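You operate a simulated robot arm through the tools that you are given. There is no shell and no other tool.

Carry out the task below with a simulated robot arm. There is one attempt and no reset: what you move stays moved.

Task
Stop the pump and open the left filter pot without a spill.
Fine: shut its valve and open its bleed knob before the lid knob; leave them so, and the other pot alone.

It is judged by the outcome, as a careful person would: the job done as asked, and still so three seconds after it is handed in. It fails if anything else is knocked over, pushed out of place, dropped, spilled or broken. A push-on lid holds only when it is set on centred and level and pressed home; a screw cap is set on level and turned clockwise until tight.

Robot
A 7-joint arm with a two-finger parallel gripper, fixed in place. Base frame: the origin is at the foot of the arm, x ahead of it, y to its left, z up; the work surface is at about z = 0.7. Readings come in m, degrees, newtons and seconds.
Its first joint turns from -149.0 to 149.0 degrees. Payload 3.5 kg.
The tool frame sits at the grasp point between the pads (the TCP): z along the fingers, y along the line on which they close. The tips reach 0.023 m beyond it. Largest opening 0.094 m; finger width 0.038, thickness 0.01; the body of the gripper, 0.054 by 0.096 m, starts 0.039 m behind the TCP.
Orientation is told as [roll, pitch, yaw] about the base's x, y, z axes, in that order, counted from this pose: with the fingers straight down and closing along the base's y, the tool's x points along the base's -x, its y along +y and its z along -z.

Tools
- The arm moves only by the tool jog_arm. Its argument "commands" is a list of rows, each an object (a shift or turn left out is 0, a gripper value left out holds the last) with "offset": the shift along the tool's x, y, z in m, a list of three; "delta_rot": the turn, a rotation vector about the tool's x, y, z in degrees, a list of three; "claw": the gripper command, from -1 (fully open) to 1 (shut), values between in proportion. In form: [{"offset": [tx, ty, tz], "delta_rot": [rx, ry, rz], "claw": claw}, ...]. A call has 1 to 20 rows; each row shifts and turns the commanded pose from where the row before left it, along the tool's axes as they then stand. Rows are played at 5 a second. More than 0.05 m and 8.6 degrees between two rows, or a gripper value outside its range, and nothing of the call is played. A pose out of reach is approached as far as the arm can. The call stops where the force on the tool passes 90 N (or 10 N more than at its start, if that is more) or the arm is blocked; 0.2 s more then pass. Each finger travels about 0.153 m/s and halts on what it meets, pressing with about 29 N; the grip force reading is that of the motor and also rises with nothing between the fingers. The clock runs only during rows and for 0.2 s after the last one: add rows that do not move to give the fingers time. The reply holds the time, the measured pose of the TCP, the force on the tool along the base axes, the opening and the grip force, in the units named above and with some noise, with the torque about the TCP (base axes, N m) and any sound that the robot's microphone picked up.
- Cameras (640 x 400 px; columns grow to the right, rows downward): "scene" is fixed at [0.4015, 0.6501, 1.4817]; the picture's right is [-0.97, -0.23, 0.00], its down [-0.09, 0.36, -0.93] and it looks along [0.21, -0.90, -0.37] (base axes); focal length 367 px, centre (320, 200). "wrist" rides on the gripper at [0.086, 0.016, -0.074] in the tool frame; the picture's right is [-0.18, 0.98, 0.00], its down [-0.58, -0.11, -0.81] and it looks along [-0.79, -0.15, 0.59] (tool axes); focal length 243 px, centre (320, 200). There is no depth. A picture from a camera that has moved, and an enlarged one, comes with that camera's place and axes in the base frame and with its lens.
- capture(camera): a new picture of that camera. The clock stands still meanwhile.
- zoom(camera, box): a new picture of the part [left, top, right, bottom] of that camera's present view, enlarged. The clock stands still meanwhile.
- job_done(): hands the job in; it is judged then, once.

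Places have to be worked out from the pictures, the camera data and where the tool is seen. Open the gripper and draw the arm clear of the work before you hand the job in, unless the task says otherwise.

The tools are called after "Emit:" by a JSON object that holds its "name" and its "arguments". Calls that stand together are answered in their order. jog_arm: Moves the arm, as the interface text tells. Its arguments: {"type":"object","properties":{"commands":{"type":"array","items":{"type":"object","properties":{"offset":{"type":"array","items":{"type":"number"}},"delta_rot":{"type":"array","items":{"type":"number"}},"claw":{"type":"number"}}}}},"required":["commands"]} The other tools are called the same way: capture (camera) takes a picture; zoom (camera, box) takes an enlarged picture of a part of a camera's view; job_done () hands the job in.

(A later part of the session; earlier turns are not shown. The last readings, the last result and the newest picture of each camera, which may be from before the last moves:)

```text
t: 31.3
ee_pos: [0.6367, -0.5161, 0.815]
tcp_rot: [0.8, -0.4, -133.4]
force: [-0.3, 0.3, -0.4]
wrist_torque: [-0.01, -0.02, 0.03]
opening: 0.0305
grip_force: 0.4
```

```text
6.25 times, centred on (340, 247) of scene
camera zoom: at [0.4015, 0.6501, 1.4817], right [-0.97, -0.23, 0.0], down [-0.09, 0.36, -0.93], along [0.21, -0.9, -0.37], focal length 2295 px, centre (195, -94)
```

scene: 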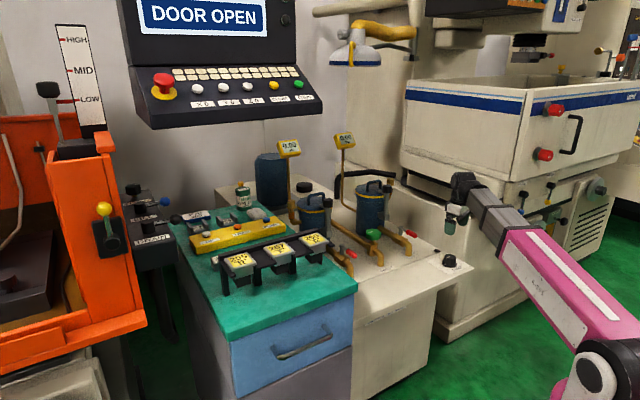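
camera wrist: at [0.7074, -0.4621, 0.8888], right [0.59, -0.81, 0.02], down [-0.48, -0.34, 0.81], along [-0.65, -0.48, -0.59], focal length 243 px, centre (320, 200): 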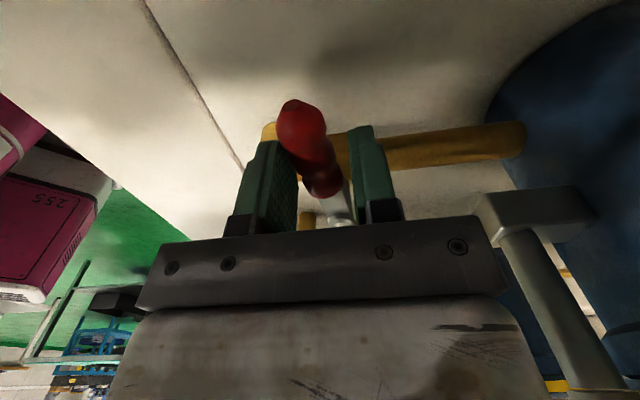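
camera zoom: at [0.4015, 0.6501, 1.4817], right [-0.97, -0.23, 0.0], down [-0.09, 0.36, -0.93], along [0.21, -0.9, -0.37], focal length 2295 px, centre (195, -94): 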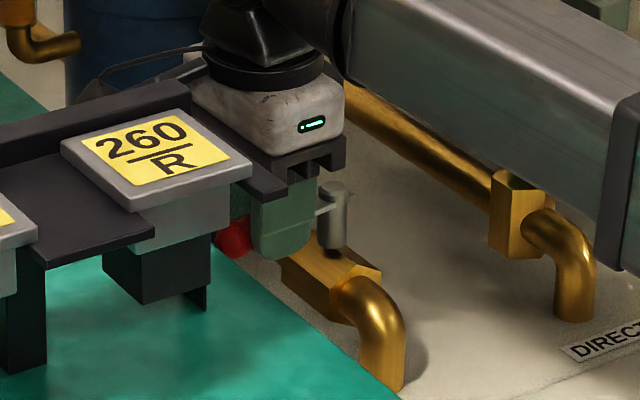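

The handle is roughly 80° round. I'll continue in smaller steps until I feel the stop.

Emit:
{"name": "jog_arm", "arguments": {"commands": [{"offset": [-0.0002, 0.0039, 0], "delta_rot": [0, 0, 4]}, {"offset": [-0.0002, 0.0039, 0], "delta_rot": [0, 0, 4]}, {}]}}

Emit:
{"name": "jog_arm", "arguments": {"commands": [{"offset": [-0.0002, 0.0039, 0], "delta_rot": [0, 0, 4]}, {}]}}

Emit:
{"name": "capture", "arguments": {"camera": "wrist"}}

Emit:
{"name": "zoom", "arguments": {"camera": "scene", "box": [300, 215, 380, 279]}}

```text
t: 32.1
ee_pos: [0.6415, -0.5204, 0.814]
tcp_rot: [0.9, -0.3, -141.5]
force: [0.1, 1.1, 0.0]
wrist_torque: [0.04, 0.0, 0.04]
opening: 0.0308
grip_force: 0.6
```

```text
t: 32.7
ee_pos: [0.6414, -0.5213, 0.814]
tcp_rot: [0.8, -0.4, -145.3]
force: [-14.8, 7.2, -2.4]
wrist_torque: [-0.01, 0.21, 0.44]
opening: 0.0364
grip_force: 7.1
```

```text
taken
camera wrist: at [0.7222, -0.4856, 0.8891], right [0.41, -0.91, 0.01], down [-0.54, -0.23, 0.81], along [-0.73, -0.34, -0.59], focal length 243 px, centre (320, 200)
```

wrist: 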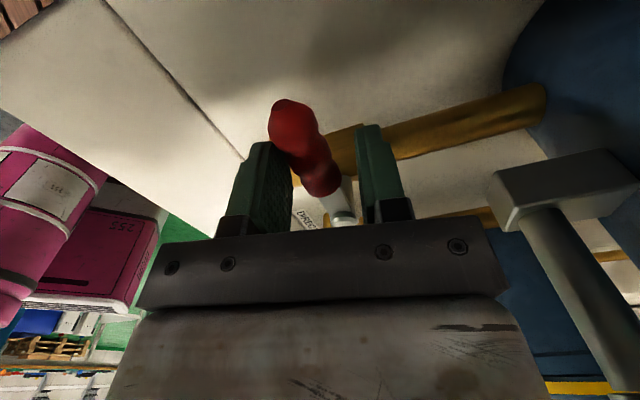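

```text
6.25 times, centred on (340, 247) of scene
camera zoom: at [0.4015, 0.6501, 1.4817], right [-0.97, -0.23, 0.0], down [-0.09, 0.36, -0.93], along [0.21, -0.9, -0.37], focal length 2295 px, centre (195, -94)
```

zoom: 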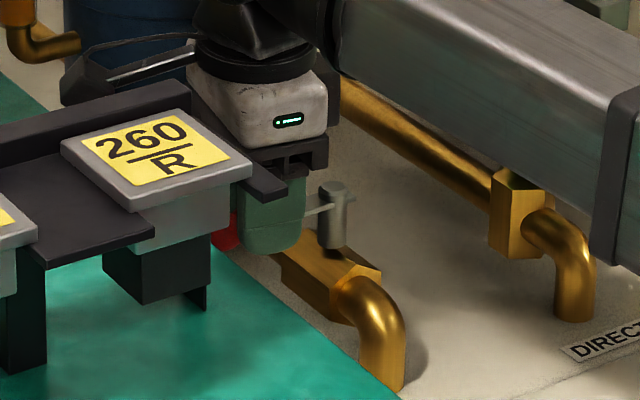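

Force rose and the fingers were pushed apart: the handle is at its closed stop. I'll back off slightly, open, and lift straight up.

Emit:
{"name": "jog_arm", "arguments": {"commands": [{"offset": [0.0002, -0.005, 0], "delta_rot": [0, 0, -2]}, {"claw": -0.06}, {"claw": -0.06}, {"offset": [0, 0, -0.03]}, {"offset": [0, 0, -0.04]}, {"offset": [0, 0, -0.04]}, {"offset": [0, 0, -0.04]}, {}]}}

Emit:
{"name": "capture", "arguments": {"camera": "wrist"}}

Emit:
{"name": "zoom", "arguments": {"camera": "scene", "box": [280, 170, 380, 270]}}

```text
t: 34.5
ee_pos: [0.641, -0.5164, 0.9619]
tcp_rot: [0.7, -0.3, -143.3]
force: [0.3, 0.3, -0.8]
wrist_torque: [-0.03, -0.04, 0.03]
opening: 0.0496
grip_force: 0.1
```

```text
taken
camera wrist: at [0.7191, -0.4772, 1.0365], right [0.44, -0.9, 0.02], down [-0.54, -0.25, 0.81], along [-0.72, -0.36, -0.59], focal length 243 px, centre (320, 200)
```

wrist: 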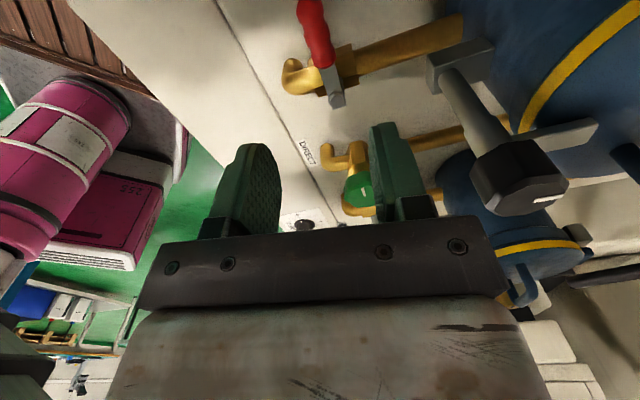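

```text
4.00 times, centred on (330, 220) of scene
camera zoom: at [0.4015, 0.6501, 1.4817], right [-0.97, -0.23, 0.0], down [-0.09, 0.36, -0.93], along [0.21, -0.9, -0.37], focal length 1469 px, centre (280, 120)
```

zoom: 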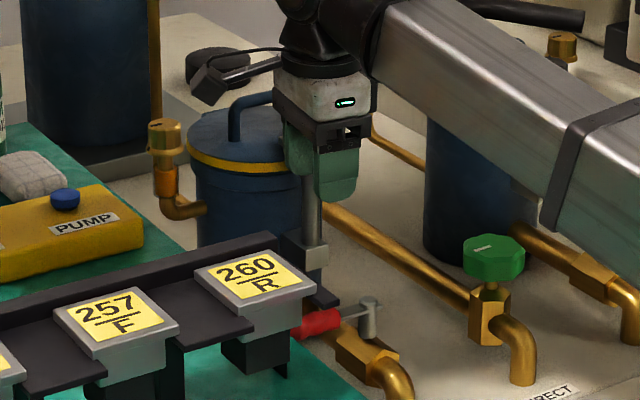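

The left valve handle now stands square to its pipe: shut. Next is the brass bleed knob on the left side of the pot, about (0.818,-0.622,0.92). I'll rise and approach from above for a closer look.

Emit:
{"name": "jog_arm", "arguments": {"commands": [{"offset": [0, 0, -0.04], "claw": -1}, {"offset": [0, 0, -0.04]}, {"offset": [0.0171, 0.0315, 0]}, {"offset": [0.0171, 0.0315, 0]}, {"offset": [0.0171, 0.0315, 0]}, {"offset": [0.0171, 0.0315, 0]}, {}]}}

Emit:
{"name": "capture", "arguments": {"camera": "wrist"}}

Emit:
{"name": "zoom", "arguments": {"camera": "scene", "box": [260, 130, 400, 250]}}

```text
t: 36.1
ee_pos: [0.7715, -0.5739, 1.047]
tcp_rot: [1.0, -0.2, -143.3]
force: [0.4, -0.1, 0.6]
wrist_torque: [-0.02, 0.01, 0.0]
opening: 0.0941
grip_force: 0.0
```

```text
taken
camera wrist: at [0.8505, -0.535, 1.1216], right [0.44, -0.9, 0.02], down [-0.54, -0.25, 0.81], along [-0.72, -0.36, -0.59], focal length 243 px, centre (320, 200)
```

wrist: 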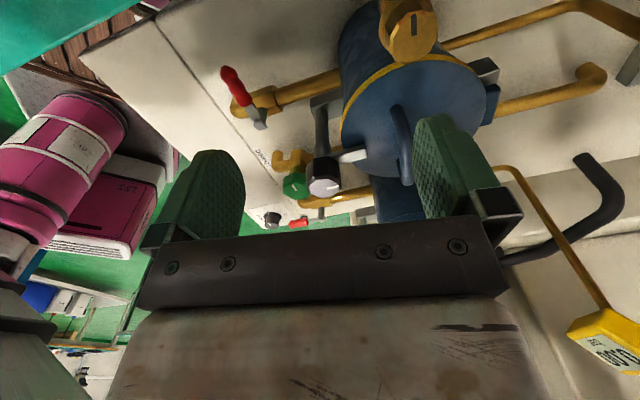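

```text
3.33 times, centred on (330, 190) of scene
camera zoom: at [0.4015, 0.6501, 1.4817], right [-0.97, -0.23, 0.0], down [-0.09, 0.36, -0.93], along [0.21, -0.9, -0.37], focal length 1224 px, centre (287, 233)
```

zoom: 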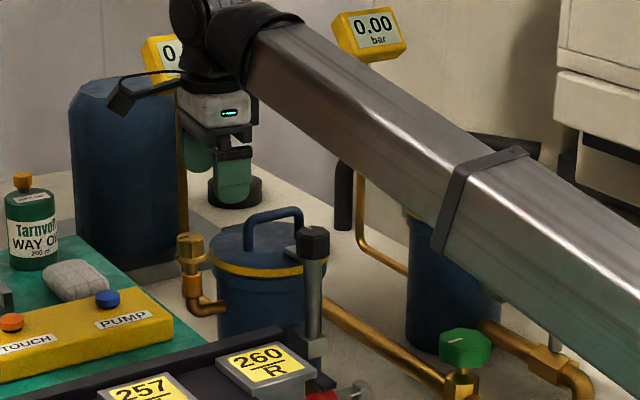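

Emit:
{"name": "zoom", "arguments": {"camera": "wrist", "box": [290, 0, 530, 210]}}

Emit:
{"name": "zoom", "arguments": {"camera": "scene", "box": [280, 175, 360, 235]}}

```text
1.90 times, centred on (410, 105) of wrist
camera zoom: at [0.8505, -0.535, 1.1216], right [0.44, -0.9, 0.02], down [-0.54, -0.25, 0.81], along [-0.72, -0.36, -0.59], focal length 462 px, centre (149, 381)
```

zoom: 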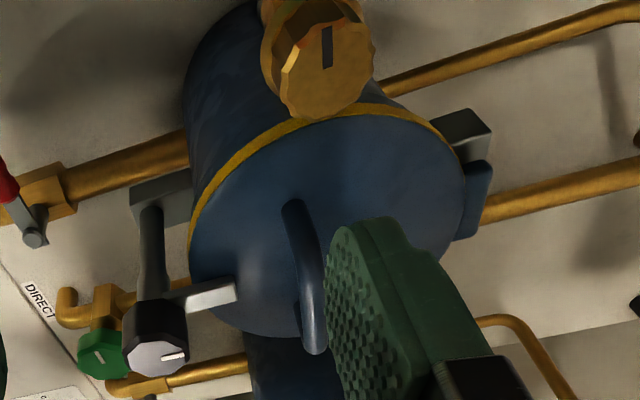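

```text
6.67 times, centred on (320, 205) of scene
camera zoom: at [0.4015, 0.6501, 1.4817], right [-0.97, -0.23, 0.0], down [-0.09, 0.36, -0.93], along [0.21, -0.9, -0.37], focal length 2448 px, centre (320, 167)
```

zoom: 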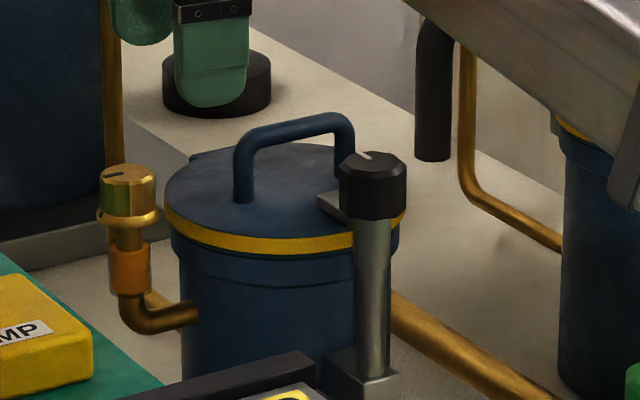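

I triangulate the bleed knob's top at about (0.8175,-0.626,0.94), ~31 mm wide; the lid top is about 0.91 and the lid is hinged at the back. I'll move above the bleed knob and check alignment.

Emit:
{"name": "jog_arm", "arguments": {"commands": [{"offset": [0.003, 0.0345, 0], "claw": -0.28}, {"offset": [0.003, 0.0345, 0]}, {"offset": [0, 0, 0.03]}, {"offset": [0, 0, 0.02]}, {}]}}

Emit:
{"name": "capture", "arguments": {"camera": "wrist"}}

Emit:
{"name": "zoom", "arguments": {"camera": "scene", "box": [260, 150, 360, 225]}}

```text
t: 37.3
ee_pos: [0.8157, -0.6291, 0.9997]
tcp_rot: [0.9, -0.3, -143.2]
force: [0.0, -0.2, -0.3]
wrist_torque: [-0.01, 0.0, 0.0]
opening: 0.0603
grip_force: 0.2
```

```text
taken
camera wrist: at [0.8947, -0.5897, 1.0743], right [0.44, -0.9, 0.02], down [-0.54, -0.25, 0.81], along [-0.72, -0.36, -0.59], focal length 243 px, centre (320, 200)
```

wrist: 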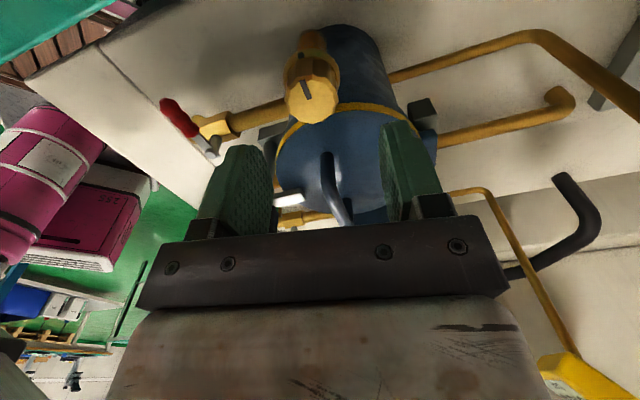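

```text
5.33 times, centred on (310, 188) of scene
camera zoom: at [0.4015, 0.6501, 1.4817], right [-0.97, -0.23, 0.0], down [-0.09, 0.36, -0.93], along [0.21, -0.9, -0.37], focal length 1958 px, centre (373, 267)
```

zoom: 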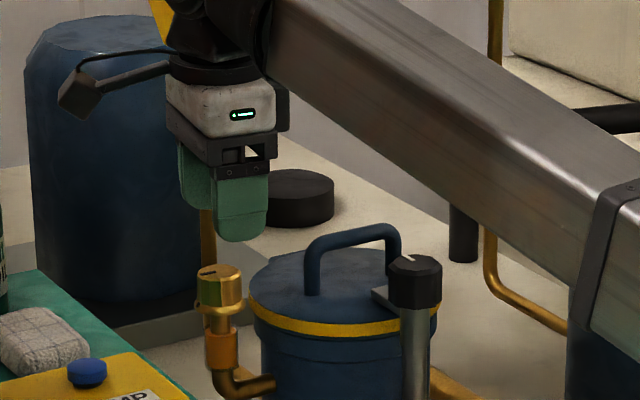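

The knob centre computes to (0.818,-0.624), ~5 mm from the TCP. I'll correct and lower to z≈0.945 so the tips stay above the lid plane.

Emit:
{"name": "jog_arm", "arguments": {"commands": [{"offset": [0.004, -0.0025, 0.02]}, {"offset": [0, 0, 0.02]}, {"offset": [0, 0, 0.014]}, {}]}}

Emit:
{"name": "capture", "arguments": {"camera": "wrist"}}

Emit:
{"name": "zoom", "arguments": {"camera": "scene", "box": [270, 160, 350, 220]}}

```text
t: 38.3
ee_pos: [0.8178, -0.6256, 0.9432]
tcp_rot: [0.8, -0.2, -143.2]
force: [0.1, 0.0, 0.2]
wrist_torque: [0.02, 0.0, -0.01]
opening: 0.06
grip_force: 0.2
```

```text
taken
camera wrist: at [0.8957, -0.585, 1.0196], right [0.44, -0.9, 0.02], down [-0.54, -0.25, 0.81], along [-0.72, -0.36, -0.59], focal length 243 px, centre (320, 200)
```

wrist: 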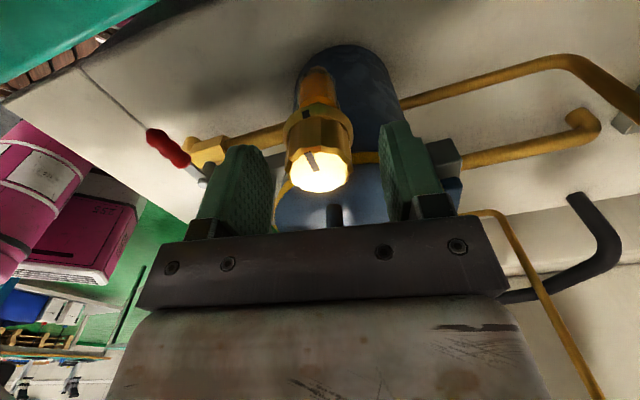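

```text
6.67 times, centred on (310, 190) of scene
camera zoom: at [0.4015, 0.6501, 1.4817], right [-0.97, -0.23, 0.0], down [-0.09, 0.36, -0.93], along [0.21, -0.9, -0.37], focal length 2448 px, centre (387, 267)
```

zoom: 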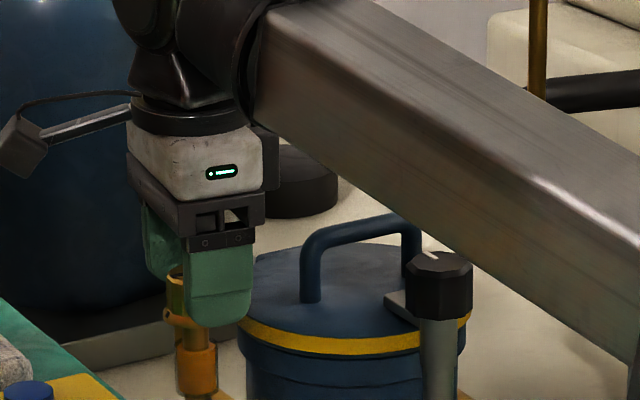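

Alignment is good (knob face at the TCP's projected pixel). Closing on the bleed knob.

Emit:
{"name": "jog_arm", "arguments": {"commands": [{"claw": 1.0}, {"claw": 1.0}, {"claw": 1.0}]}}

```text
t: 39.1
ee_pos: [0.8168, -0.625, 0.9439]
tcp_rot: [0.9, -0.2, -143.3]
force: [-1.3, 2.6, -1.7]
wrist_torque: [0.8, 0.6, 0.01]
opening: 0.0318
grip_force: 45.1
```

Gripped at 0.0318 m with little side load. Turning counter-clockwise (opening) 30° first.

Emit:
{"name": "jog_arm", "arguments": {"commands": [{"delta_rot": [0, 0, -5]}, {"delta_rot": [0, 0, -5]}, {"delta_rot": [0, 0, -5]}, {"delta_rot": [0, 0, -5]}, {}]}}

Emit:
{"name": "capture", "arguments": {"camera": "wrist"}}

```text
t: 40.3
ee_pos: [0.8166, -0.6246, 0.9446]
tcp_rot: [0.8, -0.5, -123.2]
force: [-3.2, 6.6, 30.3]
wrist_torque: [1.13, 0.35, 0.04]
opening: 0.032
grip_force: 45.1
```

```text
taken
camera wrist: at [0.8779, -0.5604, 1.019], right [0.72, -0.69, 0.02], down [-0.42, -0.41, 0.81], along [-0.55, -0.59, -0.59], focal length 243 px, centre (320, 200)
```

wrist: 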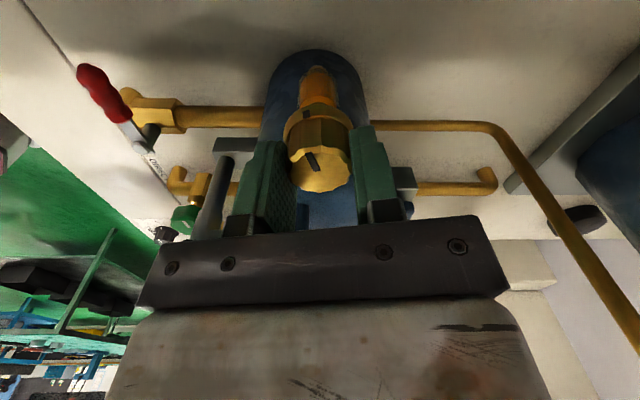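

The knob follows (its mark stays fixed in the hand's view). I'll relieve the vertical load by ~0.8 mm up and keep turning.

Emit:
{"name": "jog_arm", "arguments": {"commands": [{"offset": [0, 0, -0.0008]}, {"delta_rot": [0, 0, -5]}, {"delta_rot": [0, 0, -5]}, {"delta_rot": [0, 0, -5]}, {"delta_rot": [0, 0, -5]}, {}]}}

Emit:
{"name": "zoom", "arguments": {"camera": "scene", "box": [260, 130, 380, 230]}}

```text
t: 41.7
ee_pos: [0.8192, -0.626, 0.9462]
tcp_rot: [0.7, -0.8, -103.2]
force: [5.4, 4.1, 42.1]
wrist_torque: [1.24, -0.04, 0.03]
opening: 0.0317
grip_force: 45.3
```

```text
4.00 times, centred on (320, 180) of scene
camera zoom: at [0.4015, 0.6501, 1.4817], right [-0.97, -0.23, 0.0], down [-0.09, 0.36, -0.93], along [0.21, -0.9, -0.37], focal length 1469 px, centre (320, 280)
```

zoom: 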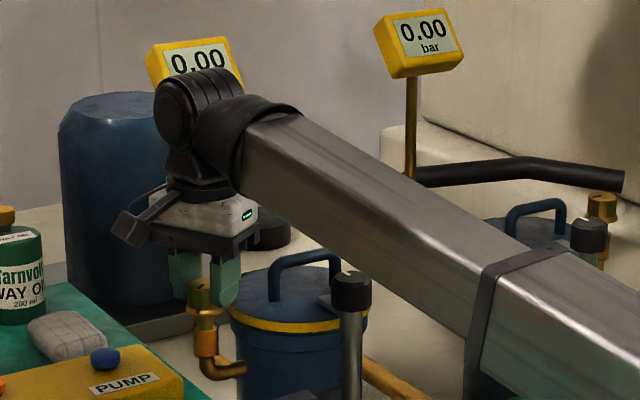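

Emit:
{"name": "jog_arm", "arguments": {"commands": [{"offset": [0, 0, -0.001]}, {}]}}

```text
t: 42.3
ee_pos: [0.8185, -0.6253, 0.943]
tcp_rot: [0.7, -0.8, -103.3]
force: [14.2, 1.2, 23.5]
wrist_torque: [-0.08, -0.21, -0.04]
opening: 0.0315
grip_force: 45.0
```

Emit:
{"name": "jog_arm", "arguments": {"commands": [{"offset": [0, 0.001, -0.0007]}, {"delta_rot": [0, 0, -5]}, {"delta_rot": [0, 0, -5]}, {"delta_rot": [0, 0, -5]}, {"delta_rot": [0, 0, -5]}, {}]}}

Emit:
{"name": "capture", "arguments": {"camera": "wrist"}}

```text
t: 43.7
ee_pos: [0.8194, -0.6245, 0.9446]
tcp_rot: [0.2, -0.8, -83.2]
force: [3.0, 7.7, 3.9]
wrist_torque: [1.18, -0.2, 0.0]
opening: 0.0315
grip_force: 45.9
```

```text
taken
camera wrist: at [0.8244, -0.5367, 1.0184], right [1.0, -0.07, 0.01], down [-0.04, -0.58, 0.81], along [-0.05, -0.81, -0.58], focal length 243 px, centre (320, 200)
```

wrist: 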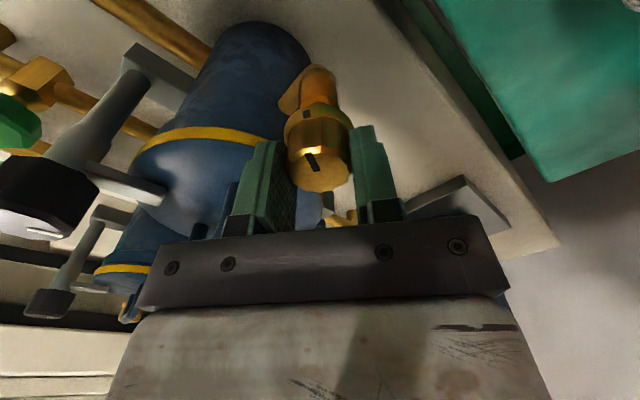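

60° done with low loads. Continuing to 90° and checking for a stop.

Emit:
{"name": "jog_arm", "arguments": {"commands": [{"delta_rot": [0, 0, -5]}, {"delta_rot": [0, 0, -5]}, {"delta_rot": [0, 0, -5]}, {"delta_rot": [0, 0, -5]}, {"delta_rot": [0, 0, -5]}, {}]}}

Emit:
{"name": "jog_arm", "arguments": {"commands": [{"delta_rot": [0, 0, -3]}, {"delta_rot": [0, 0, -3]}, {}]}}

Emit:
{"name": "capture", "arguments": {"camera": "wrist"}}

```text
t: 45.1
ee_pos: [0.8203, -0.6245, 0.945]
tcp_rot: [0.0, -0.9, -58.2]
force: [7.9, 6.2, 4.5]
wrist_torque: [1.51, 0.17, -0.01]
opening: 0.0313
grip_force: 44.5
```

```text
t: 45.9
ee_pos: [0.8198, -0.6247, 0.9442]
tcp_rot: [-0.1, -1.0, -52.3]
force: [15.0, 8.1, 6.6]
wrist_torque: [0.15, -0.61, -0.71]
opening: 0.0316
grip_force: 44.4
```

```text
taken
camera wrist: at [0.7794, -0.5457, 1.0182], right [0.89, 0.46, 0.0], down [0.26, -0.51, 0.82], along [0.37, -0.73, -0.58], focal length 243 px, centre (320, 200)
```

wrist: 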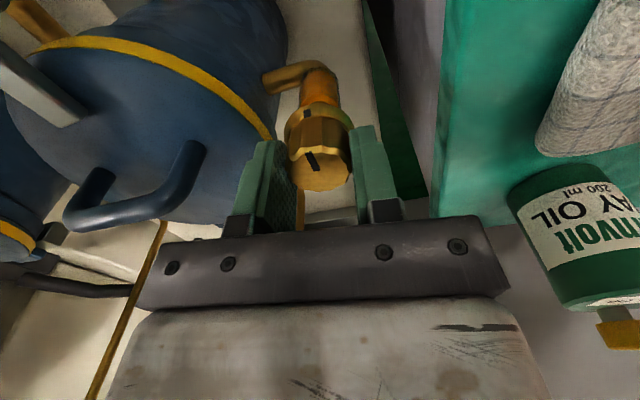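

Torque built to 0.7 N·m at ~90°: the bleed knob is at its open stop. I'll release gently and lift clear.

Emit:
{"name": "jog_arm", "arguments": {"commands": [{"delta_rot": [0, 0, 1]}, {"claw": -0.28}, {"claw": -0.28}, {"claw": -0.28}, {"offset": [0, 0, -0.02]}, {"offset": [0, 0, -0.04]}, {"offset": [0, 0, -0.04]}, {}]}}

Emit:
{"name": "capture", "arguments": {"camera": "wrist"}}

Emit:
{"name": "zoom", "arguments": {"camera": "scene", "box": [270, 120, 370, 220]}}

```text
t: 47.7
ee_pos: [0.821, -0.6265, 1.044]
tcp_rot: [-0.3, -0.8, -53.3]
force: [-0.1, 0.6, 0.4]
wrist_torque: [0.02, 0.02, 0.03]
opening: 0.0604
grip_force: 0.1
```

```text
taken
camera wrist: at [0.7818, -0.5458, 1.1182], right [0.9, 0.44, 0.0], down [0.26, -0.52, 0.82], along [0.36, -0.73, -0.58], focal length 243 px, centre (320, 200)
```

wrist: 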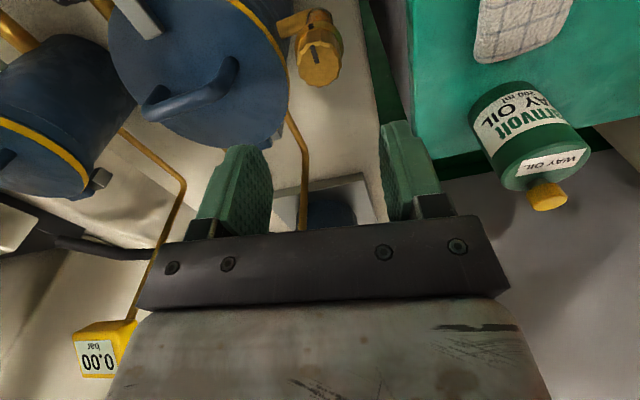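

```text
4.00 times, centred on (320, 170) of scene
camera zoom: at [0.4015, 0.6501, 1.4817], right [-0.97, -0.23, 0.0], down [-0.09, 0.36, -0.93], along [0.21, -0.9, -0.37], focal length 1469 px, centre (320, 320)
```

zoom: 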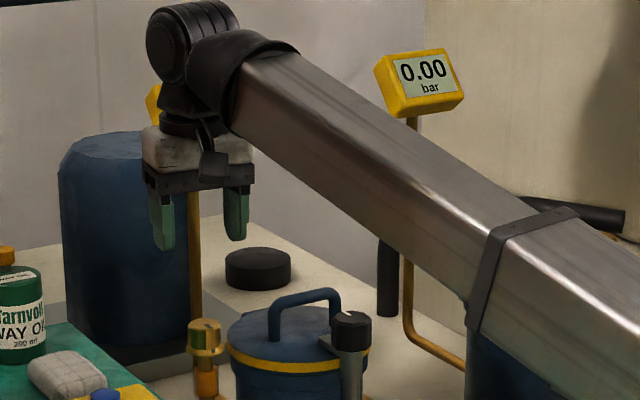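

The bleed knob's mark has turned 90° to open and both gauges read 0.00. Now the black lid knob at about (0.671,-0.632), top z≈0.96; moving above it and yawing to about -110°.

Emit:
{"name": "jog_arm", "arguments": {"commands": [{"offset": [0.0213, -0.0309, -0.005]}, {"offset": [0.0213, -0.0309, -0.005]}, {"offset": [0.0213, -0.0309, 0]}, {"offset": [0.0213, -0.0309, 0]}, {"delta_rot": [0, 0, 8]}, {"delta_rot": [0, 0, 8]}, {"delta_rot": [0, 0, 8]}, {"delta_rot": [0, 0, 8]}, {"delta_rot": [0, 0, 8]}, {"delta_rot": [0, 0, 8]}, {"delta_rot": [0, 0, 8]}, {}]}}

Emit:
{"name": "capture", "arguments": {"camera": "wrist"}}

Emit:
{"name": "zoom", "arguments": {"camera": "scene", "box": [280, 140, 380, 220]}}

```text
t: 50.3
ee_pos: [0.6691, -0.6285, 1.0548]
tcp_rot: [0.6, -0.7, -109.4]
force: [-0.4, 0.5, -0.4]
wrist_torque: [0.01, -0.01, -0.02]
opening: 0.06
grip_force: 0.1
```

```text
taken
camera wrist: at [0.7124, -0.5518, 1.1288], right [0.87, -0.5, 0.01], down [-0.3, -0.5, 0.81], along [-0.4, -0.71, -0.58], focal length 243 px, centre (320, 200)
```

wrist: 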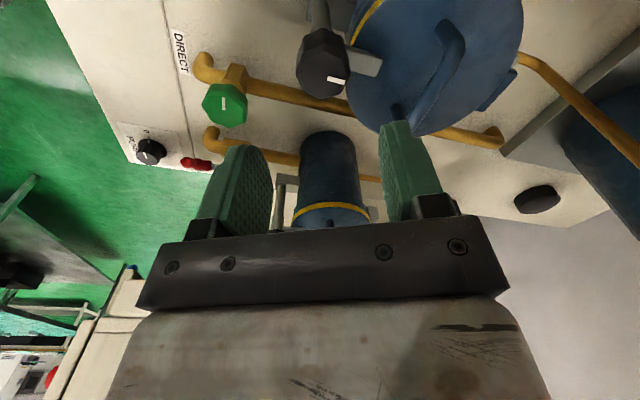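

```text
5.00 times, centred on (330, 180) of scene
camera zoom: at [0.4015, 0.6501, 1.4817], right [-0.97, -0.23, 0.0], down [-0.09, 0.36, -0.93], along [0.21, -0.9, -0.37], focal length 1836 px, centre (270, 300)
```

zoom: 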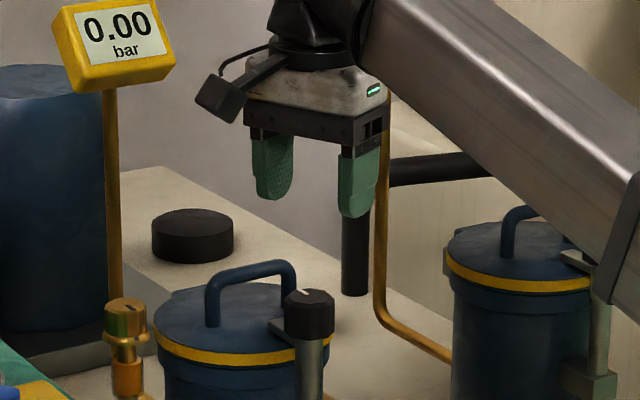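

The lid knob's centre is about (0.6726,-0.6307); I'll shift 4 mm in tool +y and lower partway, then recheck.

Emit:
{"name": "jog_arm", "arguments": {"commands": [{"offset": [-0.001, 0.004, 0.03]}, {"offset": [0, 0, 0.03]}, {}]}}

Emit:
{"name": "capture", "arguments": {"camera": "wrist"}}

Emit:
{"name": "zoom", "arguments": {"camera": "scene", "box": [290, 150, 370, 214]}}

```text
t: 51.1
ee_pos: [0.6733, -0.632, 0.9936]
tcp_rot: [0.6, -0.7, -109.3]
force: [-0.4, 0.7, -0.5]
wrist_torque: [-0.02, -0.03, -0.01]
opening: 0.06
grip_force: 0.0
```

```text
taken
camera wrist: at [0.7161, -0.5546, 1.0674], right [0.87, -0.5, 0.01], down [-0.3, -0.5, 0.81], along [-0.4, -0.71, -0.58], focal length 243 px, centre (320, 200)
```

wrist: 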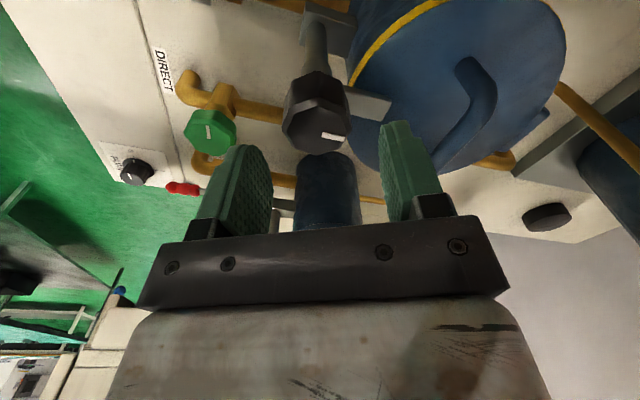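

```text
6.25 times, centred on (330, 182) of scene
camera zoom: at [0.4015, 0.6501, 1.4817], right [-0.97, -0.23, 0.0], down [-0.09, 0.36, -0.93], along [0.21, -0.9, -0.37], focal length 2295 px, centre (258, 312)
```

zoom: 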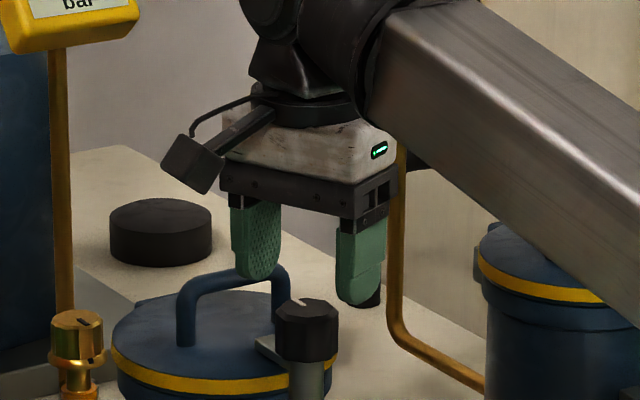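

Emit:
{"name": "jog_arm", "arguments": {"commands": [{"offset": [0.003, 0, 0.02]}, {}]}}

Emit:
{"name": "capture", "arguments": {"camera": "wrist"}}

Emit:
{"name": "zoom", "arguments": {"camera": "scene", "box": [290, 150, 370, 214]}}

```text
t: 51.7
ee_pos: [0.6738, -0.6313, 0.9743]
tcp_rot: [0.7, -0.7, -109.4]
force: [-0.2, -1.2, 0.2]
wrist_torque: [-0.01, 0.03, 0.01]
opening: 0.06
grip_force: 0.1
```

```text
taken
camera wrist: at [0.717, -0.5532, 1.049], right [0.87, -0.5, 0.01], down [-0.3, -0.5, 0.81], along [-0.4, -0.71, -0.58], focal length 243 px, centre (320, 200)
```

wrist: 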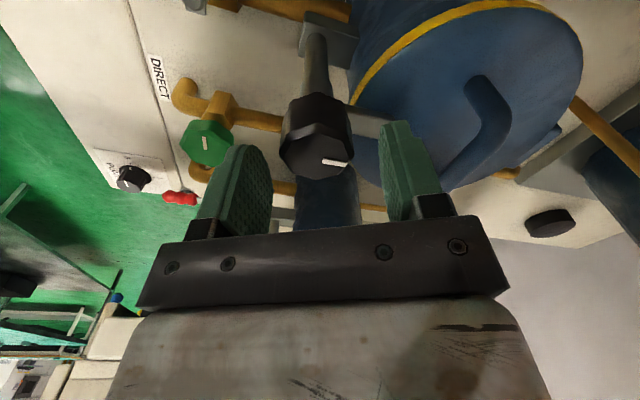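

```text
6.25 times, centred on (330, 182) of scene
camera zoom: at [0.4015, 0.6501, 1.4817], right [-0.97, -0.23, 0.0], down [-0.09, 0.36, -0.93], along [0.21, -0.9, -0.37], focal length 2295 px, centre (258, 312)
```

zoom: 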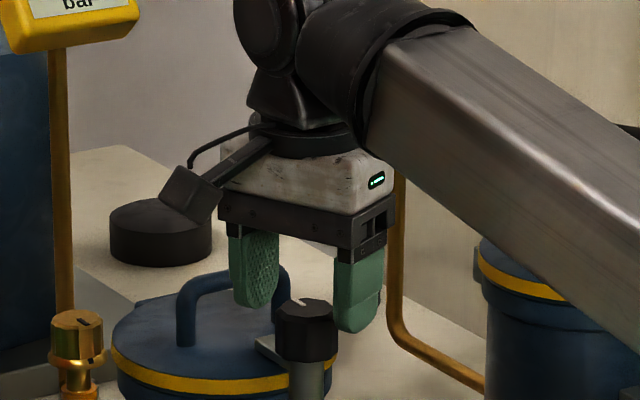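

Emit:
{"name": "zoom", "arguments": {"camera": "wrist", "box": [240, 70, 400, 210]}}

Emit:
{"name": "zoom", "arguments": {"camera": "scene", "box": [310, 180, 350, 212]}}

```text
2.86 times, centred on (320, 140) of wrist
camera zoom: at [0.717, -0.5532, 1.049], right [0.87, -0.5, 0.01], down [-0.3, -0.5, 0.81], along [-0.4, -0.71, -0.58], focal length 693 px, centre (320, 371)
```

zoom: 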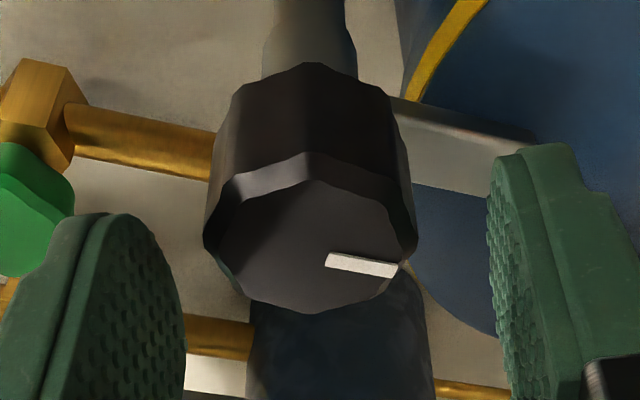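

```text
12.50 times, centred on (330, 196) of scene
camera zoom: at [0.4015, 0.6501, 1.4817], right [-0.97, -0.23, 0.0], down [-0.09, 0.36, -0.93], along [0.21, -0.9, -0.37], focal length 4590 px, centre (195, 250)
```

zoom: 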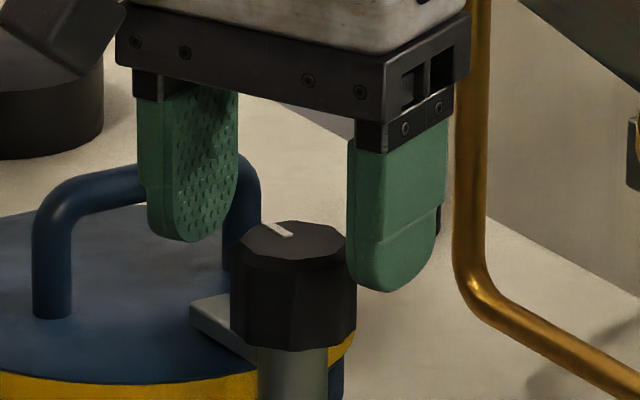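

Relative to the fingertips, the knob axis is ~3.5 mm toward tool +x, and its top is at z≈0.960. I'll correct, lower to ~0.962 and close.

Emit:
{"name": "jog_arm", "arguments": {"commands": [{"offset": [0.0035, -0.0005, 0.012]}, {}, {"claw": 1.0}, {"claw": 1.0}, {"claw": 1.0}]}}

Emit:
{"name": "capture", "arguments": {"camera": "wrist"}}

```text
t: 52.9
ee_pos: [0.6733, -0.6261, 0.9639]
tcp_rot: [0.5, -0.8, -109.3]
force: [-8.3, 3.3, -1.0]
wrist_torque: [0.16, 0.81, 0.04]
opening: 0.0374
grip_force: 44.9
```

```text
taken
camera wrist: at [0.7171, -0.5489, 1.0374], right [0.87, -0.5, 0.01], down [-0.3, -0.5, 0.81], along [-0.4, -0.71, -0.58], focal length 243 px, centre (320, 200)
```

wrist: 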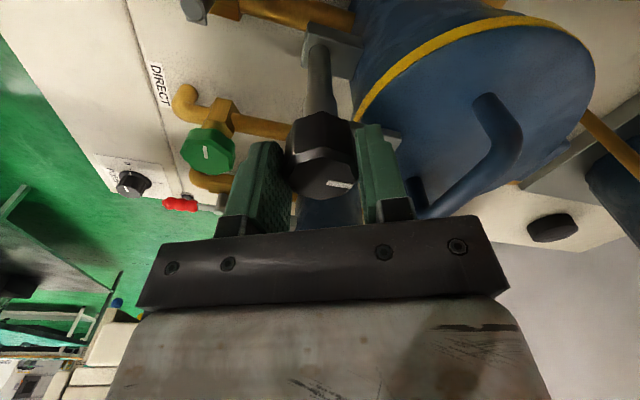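

Gripped at 0.0374 m. I'll relax the small side load and start turning the lid knob counter-clockwise, 20° first.

Emit:
{"name": "jog_arm", "arguments": {"commands": [{"offset": [0, -0.0008, 0]}, {"delta_rot": [0, 0, -5]}, {"delta_rot": [0, 0, -5]}, {"delta_rot": [0, 0, -5]}, {"delta_rot": [0, 0, -5]}, {}]}}

Emit:
{"name": "capture", "arguments": {"camera": "wrist"}}

Emit:
{"name": "zoom", "arguments": {"camera": "scene", "box": [280, 160, 370, 232]}}

```text
t: 54.3
ee_pos: [0.6705, -0.6265, 0.9636]
tcp_rot: [0.2, -0.7, -89.4]
force: [-22.6, 5.9, 6.2]
wrist_torque: [0.87, 0.36, -0.08]
opening: 0.0373
grip_force: 45.8
```

```text
taken
camera wrist: at [0.6871, -0.5383, 1.0371], right [0.99, -0.17, 0.01], down [-0.1, -0.57, 0.81], along [-0.14, -0.8, -0.58], focal length 243 px, centre (320, 200)
```

wrist: 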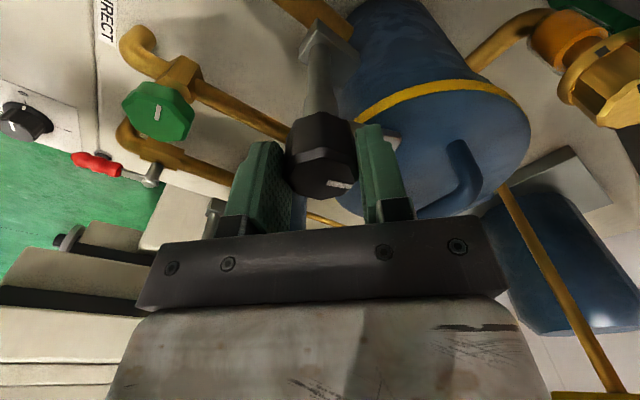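

```text
5.56 times, centred on (325, 196) of scene
camera zoom: at [0.4015, 0.6501, 1.4817], right [-0.97, -0.23, 0.0], down [-0.09, 0.36, -0.93], along [0.21, -0.9, -0.37], focal length 2040 px, centre (292, 222)
```

zoom: 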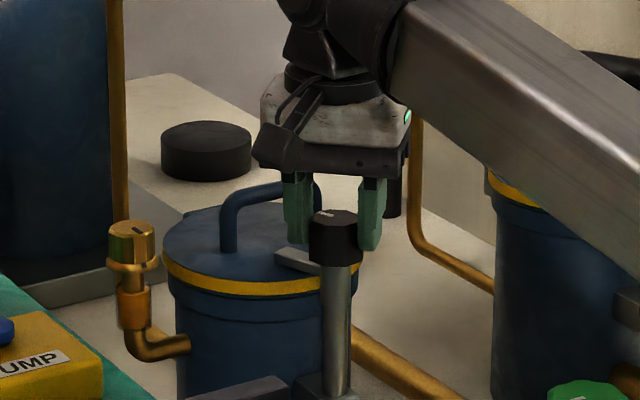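

The clamp plate swings with the knob (counter-clockwise), as hoped. I'll re-centre 2 mm in tool -y and keep turning.

Emit:
{"name": "jog_arm", "arguments": {"commands": [{"offset": [0, -0.002, 0]}, {"delta_rot": [0, 0, -5]}, {"delta_rot": [0, 0, -5]}, {"delta_rot": [0, 0, -5]}, {"delta_rot": [0, 0, -5]}, {"delta_rot": [0, 0, -5]}, {}]}}

Emit:
{"name": "capture", "arguments": {"camera": "wrist"}}

```text
t: 55.9
ee_pos: [0.6701, -0.6256, 0.9634]
tcp_rot: [-0.1, -1.1, -64.4]
force: [-16.1, 5.9, 26.1]
wrist_torque: [0.59, 0.42, -0.05]
opening: 0.0374
grip_force: 45.0
```

```text
taken
camera wrist: at [0.6473, -0.5403, 1.0366], right [0.97, 0.26, 0.0], down [0.15, -0.56, 0.82], along [0.21, -0.79, -0.58], focal length 243 px, centre (320, 200)
```

wrist: 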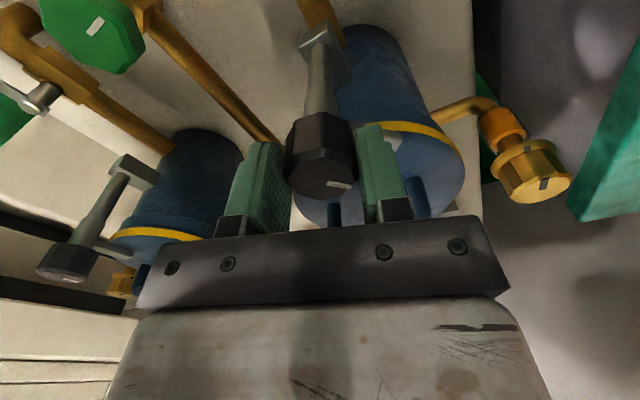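

Emit:
{"name": "jog_arm", "arguments": {"commands": [{"offset": [0.001, -0.0011, -0.0006]}, {"delta_rot": [0, 0, -5]}, {"delta_rot": [0, 0, -5]}, {"delta_rot": [0, 0, -5]}, {"delta_rot": [0, 0, -5]}, {"delta_rot": [0, 0, -5]}, {}]}}

Emit:
{"name": "capture", "arguments": {"camera": "wrist"}}

Emit:
{"name": "zoom", "arguments": {"camera": "scene", "box": [280, 160, 370, 232]}}

```text
t: 57.5
ee_pos: [0.6703, -0.6278, 0.9634]
tcp_rot: [-0.5, -0.8, -39.2]
force: [-9.1, -5.4, 13.5]
wrist_torque: [-0.44, -1.22, -0.01]
opening: 0.0376
grip_force: 45.4
```

```text
taken
camera wrist: at [0.6124, -0.5589, 1.0365], right [0.76, 0.64, -0.01], down [0.38, -0.44, 0.82], along [0.52, -0.63, -0.58], focal length 243 px, centre (320, 200)
```

wrist: 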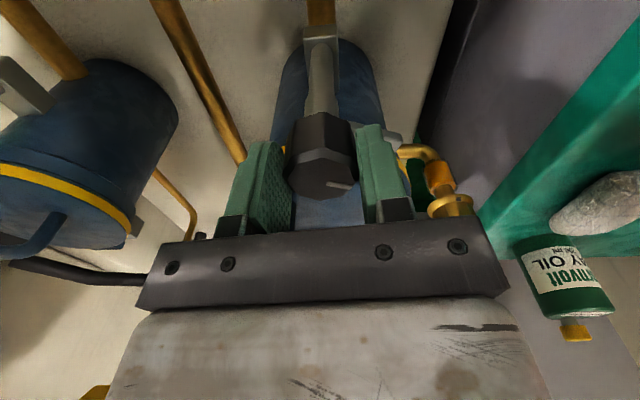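

```text
5.56 times, centred on (325, 196) of scene
camera zoom: at [0.4015, 0.6501, 1.4817], right [-0.97, -0.23, 0.0], down [-0.09, 0.36, -0.93], along [0.21, -0.9, -0.37], focal length 2040 px, centre (292, 222)
```

zoom: 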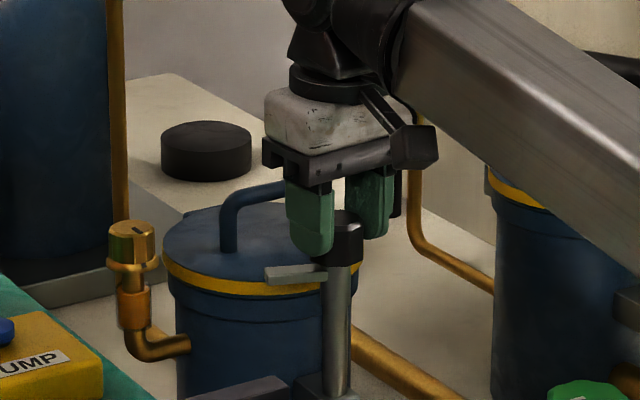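

The clamp plate is nearly off the rim. Continuing toward the stop.

Emit:
{"name": "jog_arm", "arguments": {"commands": [{"offset": [0.0, -0.0008, -0.0003]}, {"delta_rot": [0, 0, -5]}, {"delta_rot": [0, 0, -5]}, {"delta_rot": [0, 0, -4]}, {}]}}

Emit:
{"name": "jog_arm", "arguments": {"commands": [{"delta_rot": [0, 0, -3]}, {"delta_rot": [0, 0, -3]}, {}]}}

Emit:
{"name": "capture", "arguments": {"camera": "wrist"}}

Emit:
{"name": "zoom", "arguments": {"camera": "scene", "box": [280, 160, 370, 232]}}

```text
t: 58.7
ee_pos: [0.6689, -0.6283, 0.9638]
tcp_rot: [-0.6, -0.5, -25.3]
force: [-13.5, -19.8, 5.5]
wrist_torque: [0.4, -0.33, 0.0]
opening: 0.0376
grip_force: 45.3
```

```text
t: 59.5
ee_pos: [0.6684, -0.6278, 0.9619]
tcp_rot: [-0.7, -0.6, -19.3]
force: [-12.5, -21.7, 7.1]
wrist_torque: [0.21, -0.84, -0.08]
opening: 0.0372
grip_force: 44.7
```

```text
taken
camera wrist: at [0.5922, -0.5834, 1.0366], right [0.5, 0.87, -0.01], down [0.51, -0.28, 0.81], along [0.7, -0.41, -0.58], focal length 243 px, centre (320, 200)
```

wrist: 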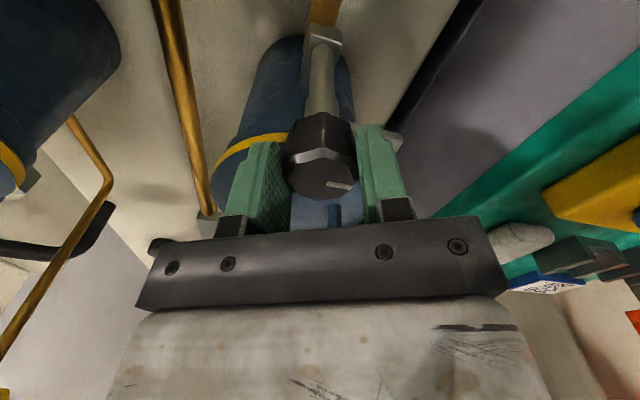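

```text
5.56 times, centred on (325, 196) of scene
camera zoom: at [0.4015, 0.6501, 1.4817], right [-0.97, -0.23, 0.0], down [-0.09, 0.36, -0.93], along [0.21, -0.9, -0.37], focal length 2040 px, centre (292, 222)
```

zoom: 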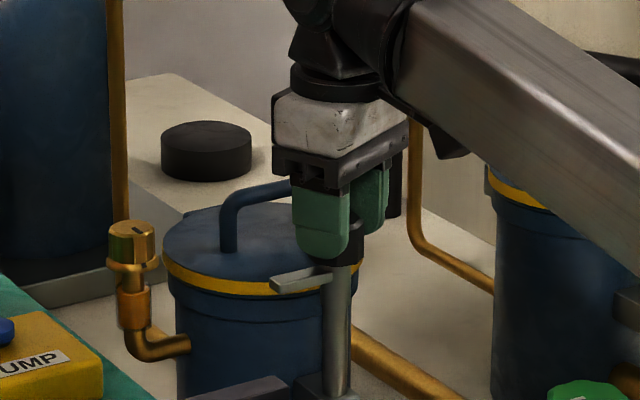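

90° turned and the plate points off the lid. I'll relieve the side load and check for the stop a few degrees further.

Emit:
{"name": "jog_arm", "arguments": {"commands": [{"offset": [0.0004, -0.0022, 0.0]}, {"delta_rot": [0, 0, -3]}, {"delta_rot": [0, 0, -3]}, {}]}}

```text
t: 60.5
ee_pos: [0.6683, -0.6296, 0.9628]
tcp_rot: [-0.6, -0.4, -13.4]
force: [-7.8, -8.0, 0.1]
wrist_torque: [0.45, -0.06, -0.87]
opening: 0.0379
grip_force: 45.2
```

The stop is reached (torque 0.87 N·m). Releasing the knob and lifting straight up to look at the lid.

Emit:
{"name": "jog_arm", "arguments": {"commands": [{"delta_rot": [0, 0, 2]}, {"claw": -0.28}, {"claw": -0.28}, {"claw": -0.28}, {"offset": [0, 0, -0.02]}, {"offset": [0, 0, -0.04]}, {"offset": [0, 0, -0.03]}, {}]}}

Emit:
{"name": "capture", "arguments": {"camera": "wrist"}}

Emit:
{"name": "zoom", "arguments": {"camera": "scene", "box": [270, 120, 390, 220]}}

```text
t: 62.3
ee_pos: [0.6658, -0.6267, 1.0574]
tcp_rot: [-0.7, -0.5, -15.3]
force: [0.6, -0.2, 0.5]
wrist_torque: [-0.01, 0.03, 0.01]
opening: 0.0602
grip_force: 0.0
```

```text
taken
camera wrist: at [0.5871, -0.5868, 1.1308], right [0.44, 0.9, -0.01], down [0.53, -0.25, 0.81], along [0.73, -0.36, -0.58], focal length 243 px, centre (320, 200)
```

wrist: 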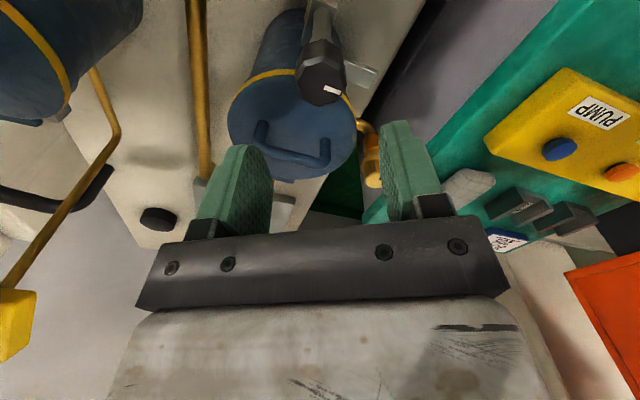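

```text
4.00 times, centred on (330, 170) of scene
camera zoom: at [0.4015, 0.6501, 1.4817], right [-0.97, -0.23, 0.0], down [-0.09, 0.36, -0.93], along [0.21, -0.9, -0.37], focal length 1469 px, centre (280, 320)
```

zoom: 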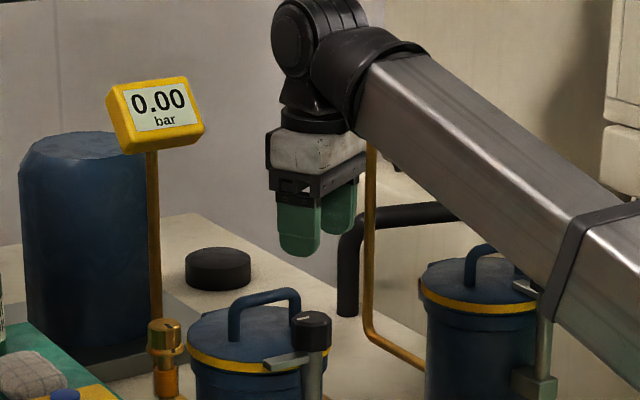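

The clamp is off the lid, but the lid itself is still down. I need to see how it opens (hinge at the back?), so I'll zoom in on the lid from both cameras.

Emit:
{"name": "zoom", "arguments": {"camera": "scene", "box": [290, 185, 350, 230]}}

Emit:
{"name": "zoom", "arguments": {"camera": "wrist", "box": [190, 0, 410, 220]}}

Emit:
{"name": "zoom", "arguments": {"camera": "scene", "box": [345, 165, 395, 205]}}

```text
8.89 times, centred on (320, 208) of scene
camera zoom: at [0.4015, 0.6501, 1.4817], right [-0.97, -0.23, 0.0], down [-0.09, 0.36, -0.93], along [0.21, -0.9, -0.37], focal length 3264 px, centre (320, 133)
```

zoom: 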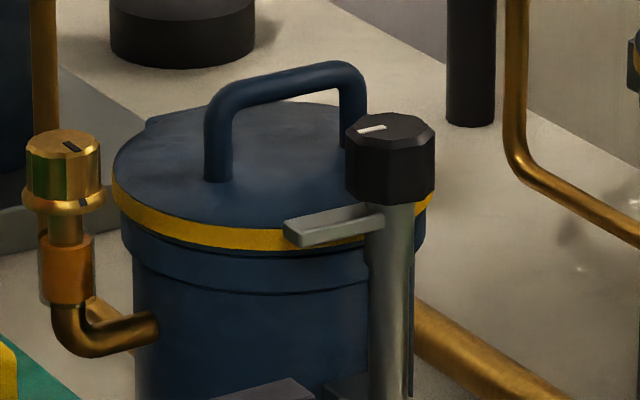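

```text
1.82 times, centred on (300, 110) of wrist
camera zoom: at [0.5871, -0.5868, 1.1308], right [0.44, 0.9, -0.01], down [0.53, -0.25, 0.81], along [0.73, -0.36, -0.58], focal length 441 px, centre (356, 364)
```

zoom: 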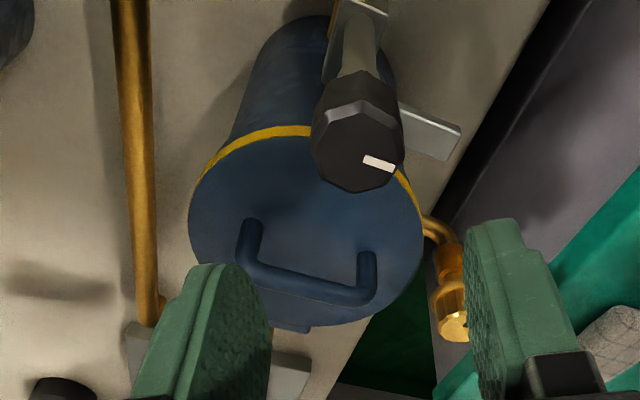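

```text
10.00 times, centred on (370, 185) of scene
camera zoom: at [0.4015, 0.6501, 1.4817], right [-0.97, -0.23, 0.0], down [-0.09, 0.36, -0.93], along [0.21, -0.9, -0.37], focal length 3672 px, centre (-180, 350)
```

zoom: 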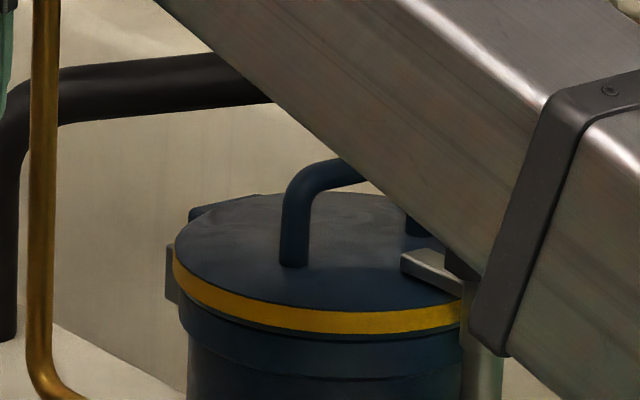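

The lid has a U-handle lying parallel to a hinge lug at its back edge, so it should swing up and away from me. I'll rotate the hand to yaw +45° so the fingers close across the handle bar, and move above it (~(0.737,-0.688), bar z≈0.95).

Emit:
{"name": "jog_arm", "arguments": {"commands": [{"delta_rot": [0, 0, -7.5]}, {"delta_rot": [0, 0, -7.5]}, {"delta_rot": [0, 0, -7.5]}, {"delta_rot": [0, 0, -7.5]}, {"delta_rot": [0, 0, -7.5]}, {"delta_rot": [0, 0, -7.5]}, {"delta_rot": [0, 0, -7.5]}, {"delta_rot": [0, 0, -7.8]}, {"offset": [-0.0035, -0.0467, 0]}, {"offset": [-0.0035, -0.0467, 0]}, {}]}}

Emit:
{"name": "capture", "arguments": {"camera": "wrist"}}

Emit:
{"name": "zoom", "arguments": {"camera": "scene", "box": [270, 120, 390, 220]}}

```text
t: 64.7
ee_pos: [0.7413, -0.6883, 1.0523]
tcp_rot: [-0.7, 0.4, 45.0]
force: [-0.6, 0.0, -0.2]
wrist_torque: [-0.01, -0.01, 0.01]
opening: 0.0602
grip_force: 0.0
```

```text
taken
camera wrist: at [0.6681, -0.7362, 1.1272], right [-0.56, 0.82, -0.02], down [0.48, 0.35, 0.8], along [0.67, 0.45, -0.59], focal length 243 px, centre (320, 200)
```

wrist: 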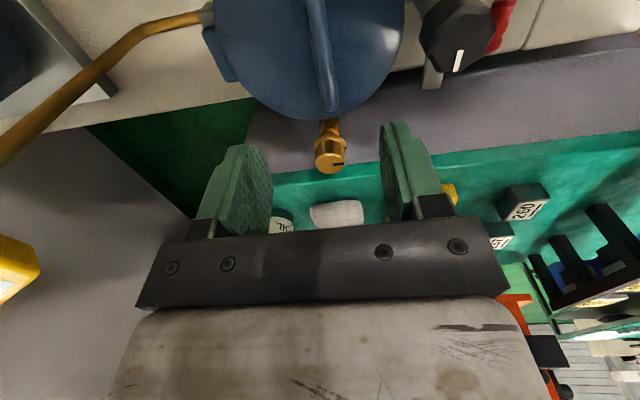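

```text
4.00 times, centred on (330, 170) of scene
camera zoom: at [0.4015, 0.6501, 1.4817], right [-0.97, -0.23, 0.0], down [-0.09, 0.36, -0.93], along [0.21, -0.9, -0.37], focal length 1469 px, centre (280, 320)
```

zoom: 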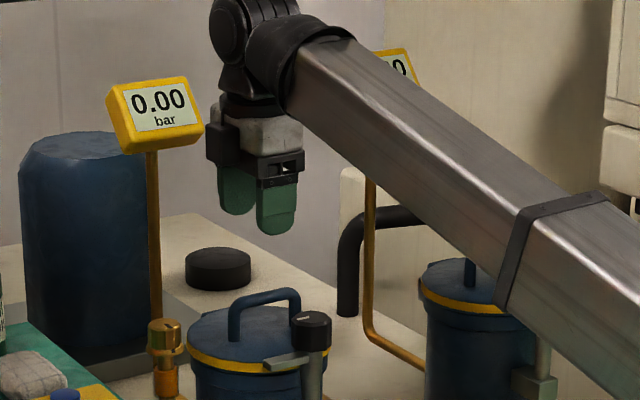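

Emit:
{"name": "zoom", "arguments": {"camera": "wrist", "box": [200, 0, 440, 160]}}

```text
2.50 times, centred on (320, 80) of wrist
camera zoom: at [0.6681, -0.7362, 1.1272], right [-0.56, 0.82, -0.02], down [0.48, 0.35, 0.8], along [0.67, 0.45, -0.59], focal length 606 px, centre (320, 500)
```

zoom: 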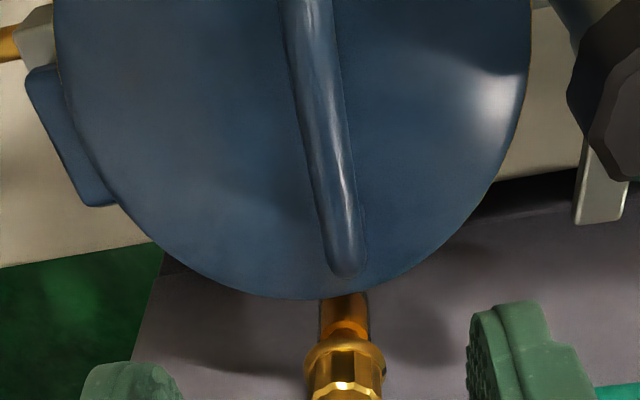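

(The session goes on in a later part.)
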